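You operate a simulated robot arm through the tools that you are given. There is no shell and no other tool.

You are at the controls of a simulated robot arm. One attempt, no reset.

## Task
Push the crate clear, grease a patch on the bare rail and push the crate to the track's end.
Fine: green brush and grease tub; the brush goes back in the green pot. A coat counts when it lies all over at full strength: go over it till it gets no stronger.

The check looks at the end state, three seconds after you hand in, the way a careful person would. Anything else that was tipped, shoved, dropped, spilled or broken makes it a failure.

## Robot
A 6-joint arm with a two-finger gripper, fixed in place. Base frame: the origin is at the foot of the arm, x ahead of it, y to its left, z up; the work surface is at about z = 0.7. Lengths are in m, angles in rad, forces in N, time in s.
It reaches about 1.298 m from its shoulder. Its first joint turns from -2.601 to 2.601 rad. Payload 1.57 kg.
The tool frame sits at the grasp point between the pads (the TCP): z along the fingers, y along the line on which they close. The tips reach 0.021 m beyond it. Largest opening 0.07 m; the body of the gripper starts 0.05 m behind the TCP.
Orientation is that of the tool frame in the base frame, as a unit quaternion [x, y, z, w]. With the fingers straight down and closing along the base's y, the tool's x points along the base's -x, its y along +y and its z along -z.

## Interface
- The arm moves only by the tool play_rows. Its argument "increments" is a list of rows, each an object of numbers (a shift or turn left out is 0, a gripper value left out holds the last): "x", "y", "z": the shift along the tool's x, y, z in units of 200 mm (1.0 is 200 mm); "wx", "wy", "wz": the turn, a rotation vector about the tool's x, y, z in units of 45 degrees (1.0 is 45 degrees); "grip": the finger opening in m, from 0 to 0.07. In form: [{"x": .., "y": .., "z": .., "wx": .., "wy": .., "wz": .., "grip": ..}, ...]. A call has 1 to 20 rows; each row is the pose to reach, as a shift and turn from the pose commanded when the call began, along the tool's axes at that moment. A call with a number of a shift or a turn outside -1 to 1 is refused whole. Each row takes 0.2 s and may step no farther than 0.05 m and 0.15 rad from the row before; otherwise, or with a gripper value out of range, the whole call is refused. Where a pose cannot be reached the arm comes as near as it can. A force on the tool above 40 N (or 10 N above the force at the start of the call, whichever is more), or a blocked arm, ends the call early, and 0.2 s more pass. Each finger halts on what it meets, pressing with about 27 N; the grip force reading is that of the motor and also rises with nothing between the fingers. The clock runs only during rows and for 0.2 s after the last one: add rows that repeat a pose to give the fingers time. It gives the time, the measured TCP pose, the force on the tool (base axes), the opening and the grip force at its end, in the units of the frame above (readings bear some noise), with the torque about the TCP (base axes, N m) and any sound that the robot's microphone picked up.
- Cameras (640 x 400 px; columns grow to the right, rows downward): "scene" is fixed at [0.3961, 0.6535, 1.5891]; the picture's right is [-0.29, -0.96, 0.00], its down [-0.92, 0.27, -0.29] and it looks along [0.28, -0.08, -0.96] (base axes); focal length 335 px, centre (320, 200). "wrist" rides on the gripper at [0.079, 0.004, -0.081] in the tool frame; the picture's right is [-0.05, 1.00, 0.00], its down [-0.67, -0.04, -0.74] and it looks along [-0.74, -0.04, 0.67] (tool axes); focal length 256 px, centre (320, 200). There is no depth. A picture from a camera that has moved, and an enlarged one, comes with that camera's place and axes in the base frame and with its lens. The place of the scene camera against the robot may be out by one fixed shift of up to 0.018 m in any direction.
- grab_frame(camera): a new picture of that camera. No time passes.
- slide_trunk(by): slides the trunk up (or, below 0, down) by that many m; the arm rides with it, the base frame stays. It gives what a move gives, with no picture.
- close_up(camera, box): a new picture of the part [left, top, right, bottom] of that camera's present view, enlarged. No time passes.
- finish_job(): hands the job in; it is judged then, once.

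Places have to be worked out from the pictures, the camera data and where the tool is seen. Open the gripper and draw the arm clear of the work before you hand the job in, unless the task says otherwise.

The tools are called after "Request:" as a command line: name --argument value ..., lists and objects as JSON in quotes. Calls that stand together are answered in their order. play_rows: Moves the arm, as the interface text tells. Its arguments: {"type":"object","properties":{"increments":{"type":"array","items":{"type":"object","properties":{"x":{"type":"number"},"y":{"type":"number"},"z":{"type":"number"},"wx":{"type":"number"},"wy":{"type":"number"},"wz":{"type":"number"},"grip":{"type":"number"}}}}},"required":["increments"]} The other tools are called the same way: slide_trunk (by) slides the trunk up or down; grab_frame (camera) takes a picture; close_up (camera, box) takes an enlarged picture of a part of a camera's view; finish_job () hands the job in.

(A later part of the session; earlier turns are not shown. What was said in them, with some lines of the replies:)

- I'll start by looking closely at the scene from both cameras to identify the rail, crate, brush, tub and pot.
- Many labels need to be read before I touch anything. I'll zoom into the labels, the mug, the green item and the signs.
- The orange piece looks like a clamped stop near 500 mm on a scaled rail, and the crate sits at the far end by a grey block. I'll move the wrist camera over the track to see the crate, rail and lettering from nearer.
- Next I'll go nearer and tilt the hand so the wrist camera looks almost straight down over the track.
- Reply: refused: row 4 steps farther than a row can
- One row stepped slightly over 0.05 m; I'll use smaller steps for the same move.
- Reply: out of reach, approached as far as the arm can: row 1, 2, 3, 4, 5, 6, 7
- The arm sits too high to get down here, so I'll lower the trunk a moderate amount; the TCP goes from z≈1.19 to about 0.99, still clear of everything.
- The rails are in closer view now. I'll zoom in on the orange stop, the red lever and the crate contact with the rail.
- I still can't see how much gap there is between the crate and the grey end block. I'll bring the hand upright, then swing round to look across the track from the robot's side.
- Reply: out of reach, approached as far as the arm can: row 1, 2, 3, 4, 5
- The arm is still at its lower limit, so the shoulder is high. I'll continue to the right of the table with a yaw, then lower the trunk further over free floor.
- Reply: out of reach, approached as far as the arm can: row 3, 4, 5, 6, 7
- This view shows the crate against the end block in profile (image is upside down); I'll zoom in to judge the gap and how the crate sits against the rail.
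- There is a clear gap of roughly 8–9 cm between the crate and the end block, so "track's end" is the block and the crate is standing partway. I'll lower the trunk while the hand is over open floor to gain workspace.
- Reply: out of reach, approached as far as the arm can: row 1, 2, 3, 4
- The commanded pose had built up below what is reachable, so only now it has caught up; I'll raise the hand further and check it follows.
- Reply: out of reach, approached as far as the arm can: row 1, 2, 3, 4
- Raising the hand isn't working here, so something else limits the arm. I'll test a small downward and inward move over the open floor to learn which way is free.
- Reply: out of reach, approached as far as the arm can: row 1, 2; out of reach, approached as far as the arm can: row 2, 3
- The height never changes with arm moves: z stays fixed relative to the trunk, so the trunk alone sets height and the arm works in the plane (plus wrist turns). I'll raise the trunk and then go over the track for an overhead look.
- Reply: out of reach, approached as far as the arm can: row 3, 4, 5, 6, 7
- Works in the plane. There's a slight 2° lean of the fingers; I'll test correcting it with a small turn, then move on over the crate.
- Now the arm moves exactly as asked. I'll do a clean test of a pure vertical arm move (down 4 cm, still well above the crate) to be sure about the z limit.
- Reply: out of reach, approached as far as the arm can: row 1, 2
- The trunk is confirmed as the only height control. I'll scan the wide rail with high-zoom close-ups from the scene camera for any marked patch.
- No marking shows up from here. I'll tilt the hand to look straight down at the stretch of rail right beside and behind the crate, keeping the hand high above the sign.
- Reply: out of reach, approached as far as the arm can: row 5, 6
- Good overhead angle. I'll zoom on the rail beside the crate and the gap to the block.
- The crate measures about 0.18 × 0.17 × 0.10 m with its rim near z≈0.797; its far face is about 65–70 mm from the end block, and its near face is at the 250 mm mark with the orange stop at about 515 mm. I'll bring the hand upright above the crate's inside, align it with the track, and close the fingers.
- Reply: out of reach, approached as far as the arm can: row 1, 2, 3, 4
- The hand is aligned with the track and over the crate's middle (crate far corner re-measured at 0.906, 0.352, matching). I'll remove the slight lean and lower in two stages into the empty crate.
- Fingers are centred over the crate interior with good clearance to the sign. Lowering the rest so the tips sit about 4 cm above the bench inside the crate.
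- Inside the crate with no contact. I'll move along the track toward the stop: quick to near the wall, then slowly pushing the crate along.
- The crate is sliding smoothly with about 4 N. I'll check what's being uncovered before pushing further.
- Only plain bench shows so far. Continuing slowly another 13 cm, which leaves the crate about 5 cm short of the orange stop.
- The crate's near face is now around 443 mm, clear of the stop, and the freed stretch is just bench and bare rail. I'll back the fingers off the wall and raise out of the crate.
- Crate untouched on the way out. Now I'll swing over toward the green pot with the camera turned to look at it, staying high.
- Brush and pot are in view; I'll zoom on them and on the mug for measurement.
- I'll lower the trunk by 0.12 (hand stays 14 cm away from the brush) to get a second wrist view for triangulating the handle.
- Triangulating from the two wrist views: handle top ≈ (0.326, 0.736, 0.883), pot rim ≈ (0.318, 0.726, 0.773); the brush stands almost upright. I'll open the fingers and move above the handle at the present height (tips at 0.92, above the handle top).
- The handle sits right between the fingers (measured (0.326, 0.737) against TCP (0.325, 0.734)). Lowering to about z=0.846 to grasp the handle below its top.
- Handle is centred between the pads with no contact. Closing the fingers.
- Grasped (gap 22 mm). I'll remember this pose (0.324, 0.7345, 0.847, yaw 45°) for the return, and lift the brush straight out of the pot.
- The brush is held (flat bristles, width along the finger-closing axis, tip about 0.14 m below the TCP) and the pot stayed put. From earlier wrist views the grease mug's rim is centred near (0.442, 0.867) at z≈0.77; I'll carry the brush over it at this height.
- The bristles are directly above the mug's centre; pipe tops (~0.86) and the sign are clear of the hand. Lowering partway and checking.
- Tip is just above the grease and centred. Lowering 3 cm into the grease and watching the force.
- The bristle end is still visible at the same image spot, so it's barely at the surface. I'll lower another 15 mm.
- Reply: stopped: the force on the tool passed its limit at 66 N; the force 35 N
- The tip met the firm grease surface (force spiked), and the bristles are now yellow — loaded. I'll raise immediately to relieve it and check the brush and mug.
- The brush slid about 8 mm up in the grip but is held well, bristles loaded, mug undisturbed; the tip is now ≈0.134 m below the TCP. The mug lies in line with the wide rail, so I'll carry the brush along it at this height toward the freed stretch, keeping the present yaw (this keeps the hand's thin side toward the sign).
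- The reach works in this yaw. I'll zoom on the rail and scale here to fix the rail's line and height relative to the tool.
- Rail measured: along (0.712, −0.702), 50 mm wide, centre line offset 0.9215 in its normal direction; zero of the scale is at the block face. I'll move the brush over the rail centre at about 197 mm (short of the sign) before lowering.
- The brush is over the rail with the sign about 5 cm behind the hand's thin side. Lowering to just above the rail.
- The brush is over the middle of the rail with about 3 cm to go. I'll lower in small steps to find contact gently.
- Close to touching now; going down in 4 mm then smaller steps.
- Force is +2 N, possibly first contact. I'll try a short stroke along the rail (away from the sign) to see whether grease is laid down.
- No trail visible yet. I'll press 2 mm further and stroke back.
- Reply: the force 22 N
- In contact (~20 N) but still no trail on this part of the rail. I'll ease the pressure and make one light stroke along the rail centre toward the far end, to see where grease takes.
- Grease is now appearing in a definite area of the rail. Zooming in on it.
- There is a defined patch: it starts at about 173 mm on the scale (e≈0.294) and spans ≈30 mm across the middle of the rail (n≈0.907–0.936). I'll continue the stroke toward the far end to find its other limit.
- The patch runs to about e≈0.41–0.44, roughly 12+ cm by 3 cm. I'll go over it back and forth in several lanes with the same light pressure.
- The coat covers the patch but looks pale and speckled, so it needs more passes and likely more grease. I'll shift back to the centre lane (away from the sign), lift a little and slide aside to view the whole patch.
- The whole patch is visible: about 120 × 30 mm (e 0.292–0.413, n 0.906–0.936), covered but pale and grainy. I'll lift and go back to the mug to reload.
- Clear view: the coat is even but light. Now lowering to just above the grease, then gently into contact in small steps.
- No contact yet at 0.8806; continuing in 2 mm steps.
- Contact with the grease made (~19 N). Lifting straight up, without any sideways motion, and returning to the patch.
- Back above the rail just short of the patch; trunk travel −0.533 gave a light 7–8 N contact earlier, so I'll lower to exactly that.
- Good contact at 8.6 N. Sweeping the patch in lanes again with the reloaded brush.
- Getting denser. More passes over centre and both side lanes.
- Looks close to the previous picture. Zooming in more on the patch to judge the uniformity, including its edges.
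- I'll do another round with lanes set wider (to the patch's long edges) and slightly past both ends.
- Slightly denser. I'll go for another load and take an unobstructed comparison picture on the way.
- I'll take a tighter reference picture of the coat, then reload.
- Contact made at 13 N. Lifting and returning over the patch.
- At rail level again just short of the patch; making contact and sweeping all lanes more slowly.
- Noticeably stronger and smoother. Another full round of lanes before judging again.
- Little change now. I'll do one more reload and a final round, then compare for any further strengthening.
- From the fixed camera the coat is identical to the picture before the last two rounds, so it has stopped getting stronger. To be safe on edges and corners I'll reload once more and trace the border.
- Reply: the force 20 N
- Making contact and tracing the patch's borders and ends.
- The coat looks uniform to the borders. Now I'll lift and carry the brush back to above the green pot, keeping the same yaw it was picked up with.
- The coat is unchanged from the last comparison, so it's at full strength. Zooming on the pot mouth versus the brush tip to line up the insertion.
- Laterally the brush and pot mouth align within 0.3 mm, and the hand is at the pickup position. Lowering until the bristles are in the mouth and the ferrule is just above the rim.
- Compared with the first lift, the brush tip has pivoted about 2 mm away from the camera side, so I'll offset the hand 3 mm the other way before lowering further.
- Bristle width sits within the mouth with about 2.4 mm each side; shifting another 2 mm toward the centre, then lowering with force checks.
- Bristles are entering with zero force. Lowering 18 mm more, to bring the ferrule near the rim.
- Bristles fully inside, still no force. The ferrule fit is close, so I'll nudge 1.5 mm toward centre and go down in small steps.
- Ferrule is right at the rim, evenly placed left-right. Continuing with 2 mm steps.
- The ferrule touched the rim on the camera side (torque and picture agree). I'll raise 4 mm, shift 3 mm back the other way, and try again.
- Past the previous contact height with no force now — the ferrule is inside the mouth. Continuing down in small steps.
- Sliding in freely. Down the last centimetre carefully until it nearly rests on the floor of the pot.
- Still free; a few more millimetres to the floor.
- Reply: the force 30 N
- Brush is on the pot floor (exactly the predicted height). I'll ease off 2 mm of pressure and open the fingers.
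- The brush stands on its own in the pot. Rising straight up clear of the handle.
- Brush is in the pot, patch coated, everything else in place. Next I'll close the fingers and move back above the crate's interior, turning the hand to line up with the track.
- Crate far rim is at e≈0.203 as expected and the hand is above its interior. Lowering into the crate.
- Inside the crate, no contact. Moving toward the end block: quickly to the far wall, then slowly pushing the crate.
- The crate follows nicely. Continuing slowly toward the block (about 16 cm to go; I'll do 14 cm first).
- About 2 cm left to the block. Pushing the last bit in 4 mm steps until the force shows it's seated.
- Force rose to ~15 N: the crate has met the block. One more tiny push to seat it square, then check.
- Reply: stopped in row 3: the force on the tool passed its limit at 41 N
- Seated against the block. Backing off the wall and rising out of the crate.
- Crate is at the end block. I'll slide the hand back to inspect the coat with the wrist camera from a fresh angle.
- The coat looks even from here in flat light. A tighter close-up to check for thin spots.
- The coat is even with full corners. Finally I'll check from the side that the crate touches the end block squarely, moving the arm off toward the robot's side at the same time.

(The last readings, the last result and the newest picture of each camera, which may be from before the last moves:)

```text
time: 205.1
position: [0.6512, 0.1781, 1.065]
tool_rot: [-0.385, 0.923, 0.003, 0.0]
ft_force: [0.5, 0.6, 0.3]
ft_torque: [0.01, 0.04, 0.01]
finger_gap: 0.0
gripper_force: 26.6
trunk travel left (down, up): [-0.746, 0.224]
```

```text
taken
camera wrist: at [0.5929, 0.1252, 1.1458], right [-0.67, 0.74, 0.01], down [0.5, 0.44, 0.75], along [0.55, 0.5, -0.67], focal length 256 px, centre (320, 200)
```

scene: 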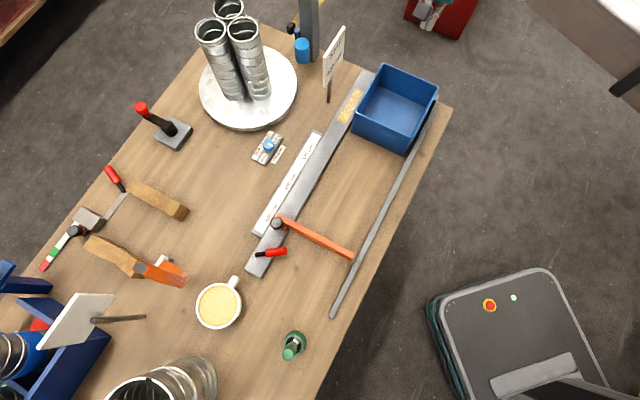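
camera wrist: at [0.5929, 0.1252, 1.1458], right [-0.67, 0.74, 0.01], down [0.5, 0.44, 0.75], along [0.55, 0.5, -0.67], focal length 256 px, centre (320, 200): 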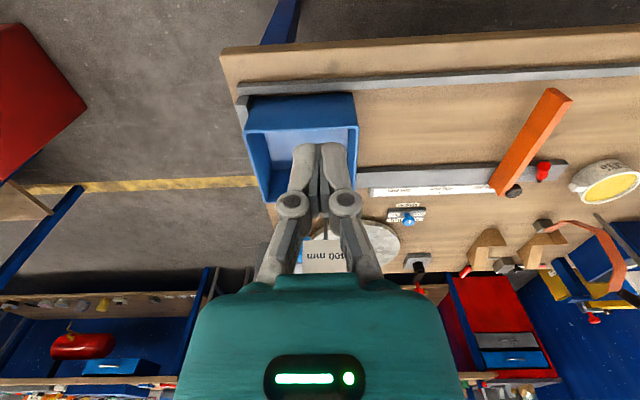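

Request:
close_up --camera "wrist" --box '[215, 60, 375, 220]'

Request:
grab_frame --camera "scene"

```text
2.50 times, centred on (295, 140) of wrist
camera zoom: at [0.5929, 0.1252, 1.1458], right [-0.67, 0.74, 0.01], down [0.5, 0.44, 0.75], along [0.55, 0.5, -0.67], focal length 640 px, centre (382, 350)
```

zoom: 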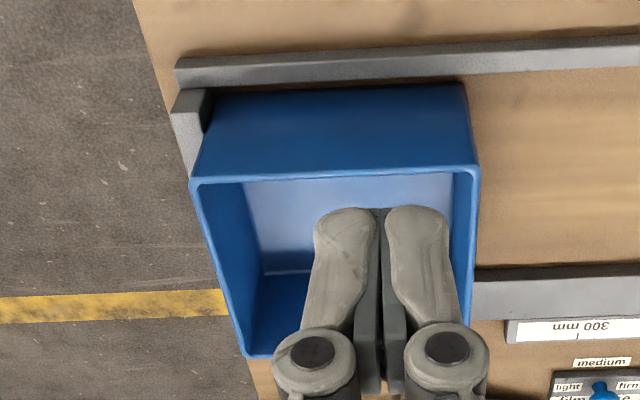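

```text
taken
```

scene: 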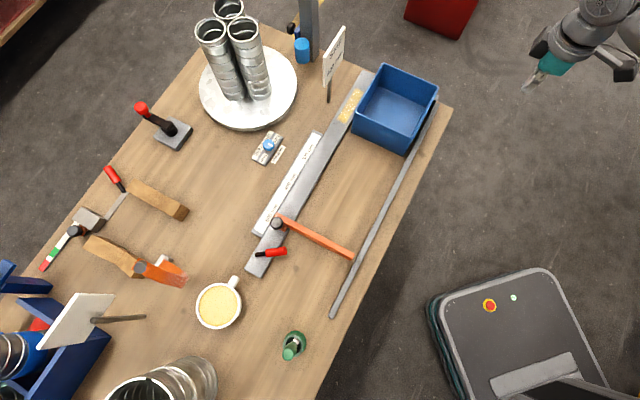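

The crate is flush against the end block. I'll open the gripper, draw the arm a bit further off the bench, and take a last look at the pot, mug and stop.

Request:
play_rows --increments '[{"grip": 0.03}, {"grip": 0.05}, {"x": 0.1, "grip": 0.07}, {"x": 0.2}, {"x": 0.3}, {"x": 0.3}]'

Request:
close_up --camera "scene" --box '[180, 260, 330, 370]'

Request:
close_up --camera "scene" --box '[235, 50, 455, 285]'

```text
time: 206.5
position: [0.6088, 0.1373, 1.0641]
tool_rot: [-0.384, 0.923, 0.003, 0.0]
ft_force: [1.7, 0.1, -0.9]
ft_torque: [0.01, 0.02, 0.01]
finger_gap: 0.0702
gripper_force: 0.1
trunk travel left (down, up): [-0.746, 0.224]
```

```text
3.64 times, centred on (255, 315) of scene
camera zoom: at [0.3961, 0.6535, 1.5891], right [-0.29, -0.96, 0.0], down [-0.92, 0.27, -0.29], along [0.28, -0.08, -0.96], focal length 1217 px, centre (556, -218)
```

zoom: 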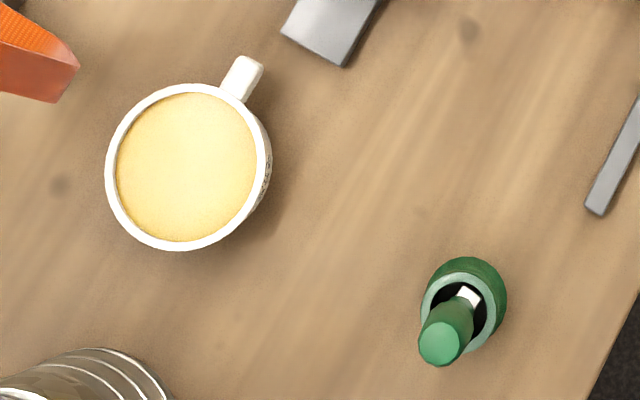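

```text
1.70 times, centred on (345, 168) of scene
camera zoom: at [0.3961, 0.6535, 1.5891], right [-0.29, -0.96, 0.0], down [-0.92, 0.27, -0.29], along [0.28, -0.08, -0.96], focal length 570 px, centre (277, 255)
```

zoom: 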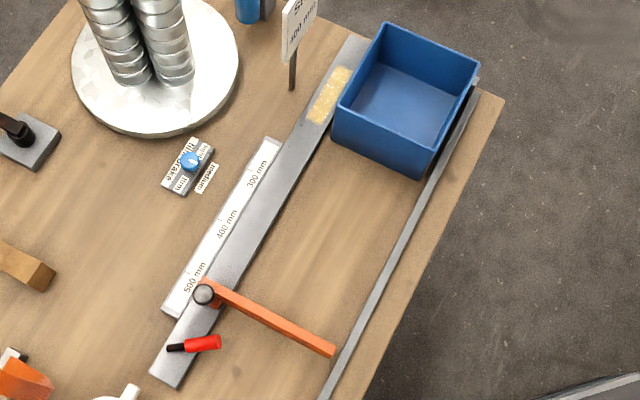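

I'm handing in now. The last pictures show:
- **Crate:** flush against the end block.
- **Coat:** the rail patch is covered evenly and has stopped getting stronger.
- **Brush:** standing in the green pot.
- **Everything else:** mug, stop, lever, signs and knob are where they started.
- **Arm:** gripper open and clear of the bench.

Request:
finish_job

```text
The job is handed in.
```

I pushed the crate clear, greased the patch on the bare rail and pushed the crate to the end of the track, then handed the job in. The result of the check hasn't come back.

- **Crate:** it now sits against the grey end block. I took that block as the track's end, because the other end is open and the orange stop crosses it.
- **Grease patch:** the rail only took grease on one area, about 120 × 30 mm, running from roughly the 54 to 175 mm marks. I loaded the brush four times and went over the patch until the fixed-camera pictures stopped changing. The last close-up showed it even, right into the corners.
- **Brush:** it is back in the green pot, standing on the bottom as it did at the start.
- **Hard presses:** on the first dip the brush hit the grease at about 66 N and slid some 8 mm up in the grip. The ferrule also touched the pot rim once on the way back in. Neither the mug nor the pot moved.
- **Left alone:** the sign reads "Stop 400 mm" but the orange stop is at about 500 mm. The task didn't ask for it, so I didn't move it, and the film brake knob is still on medium.

The arm is clear of the bench with the gripper open.
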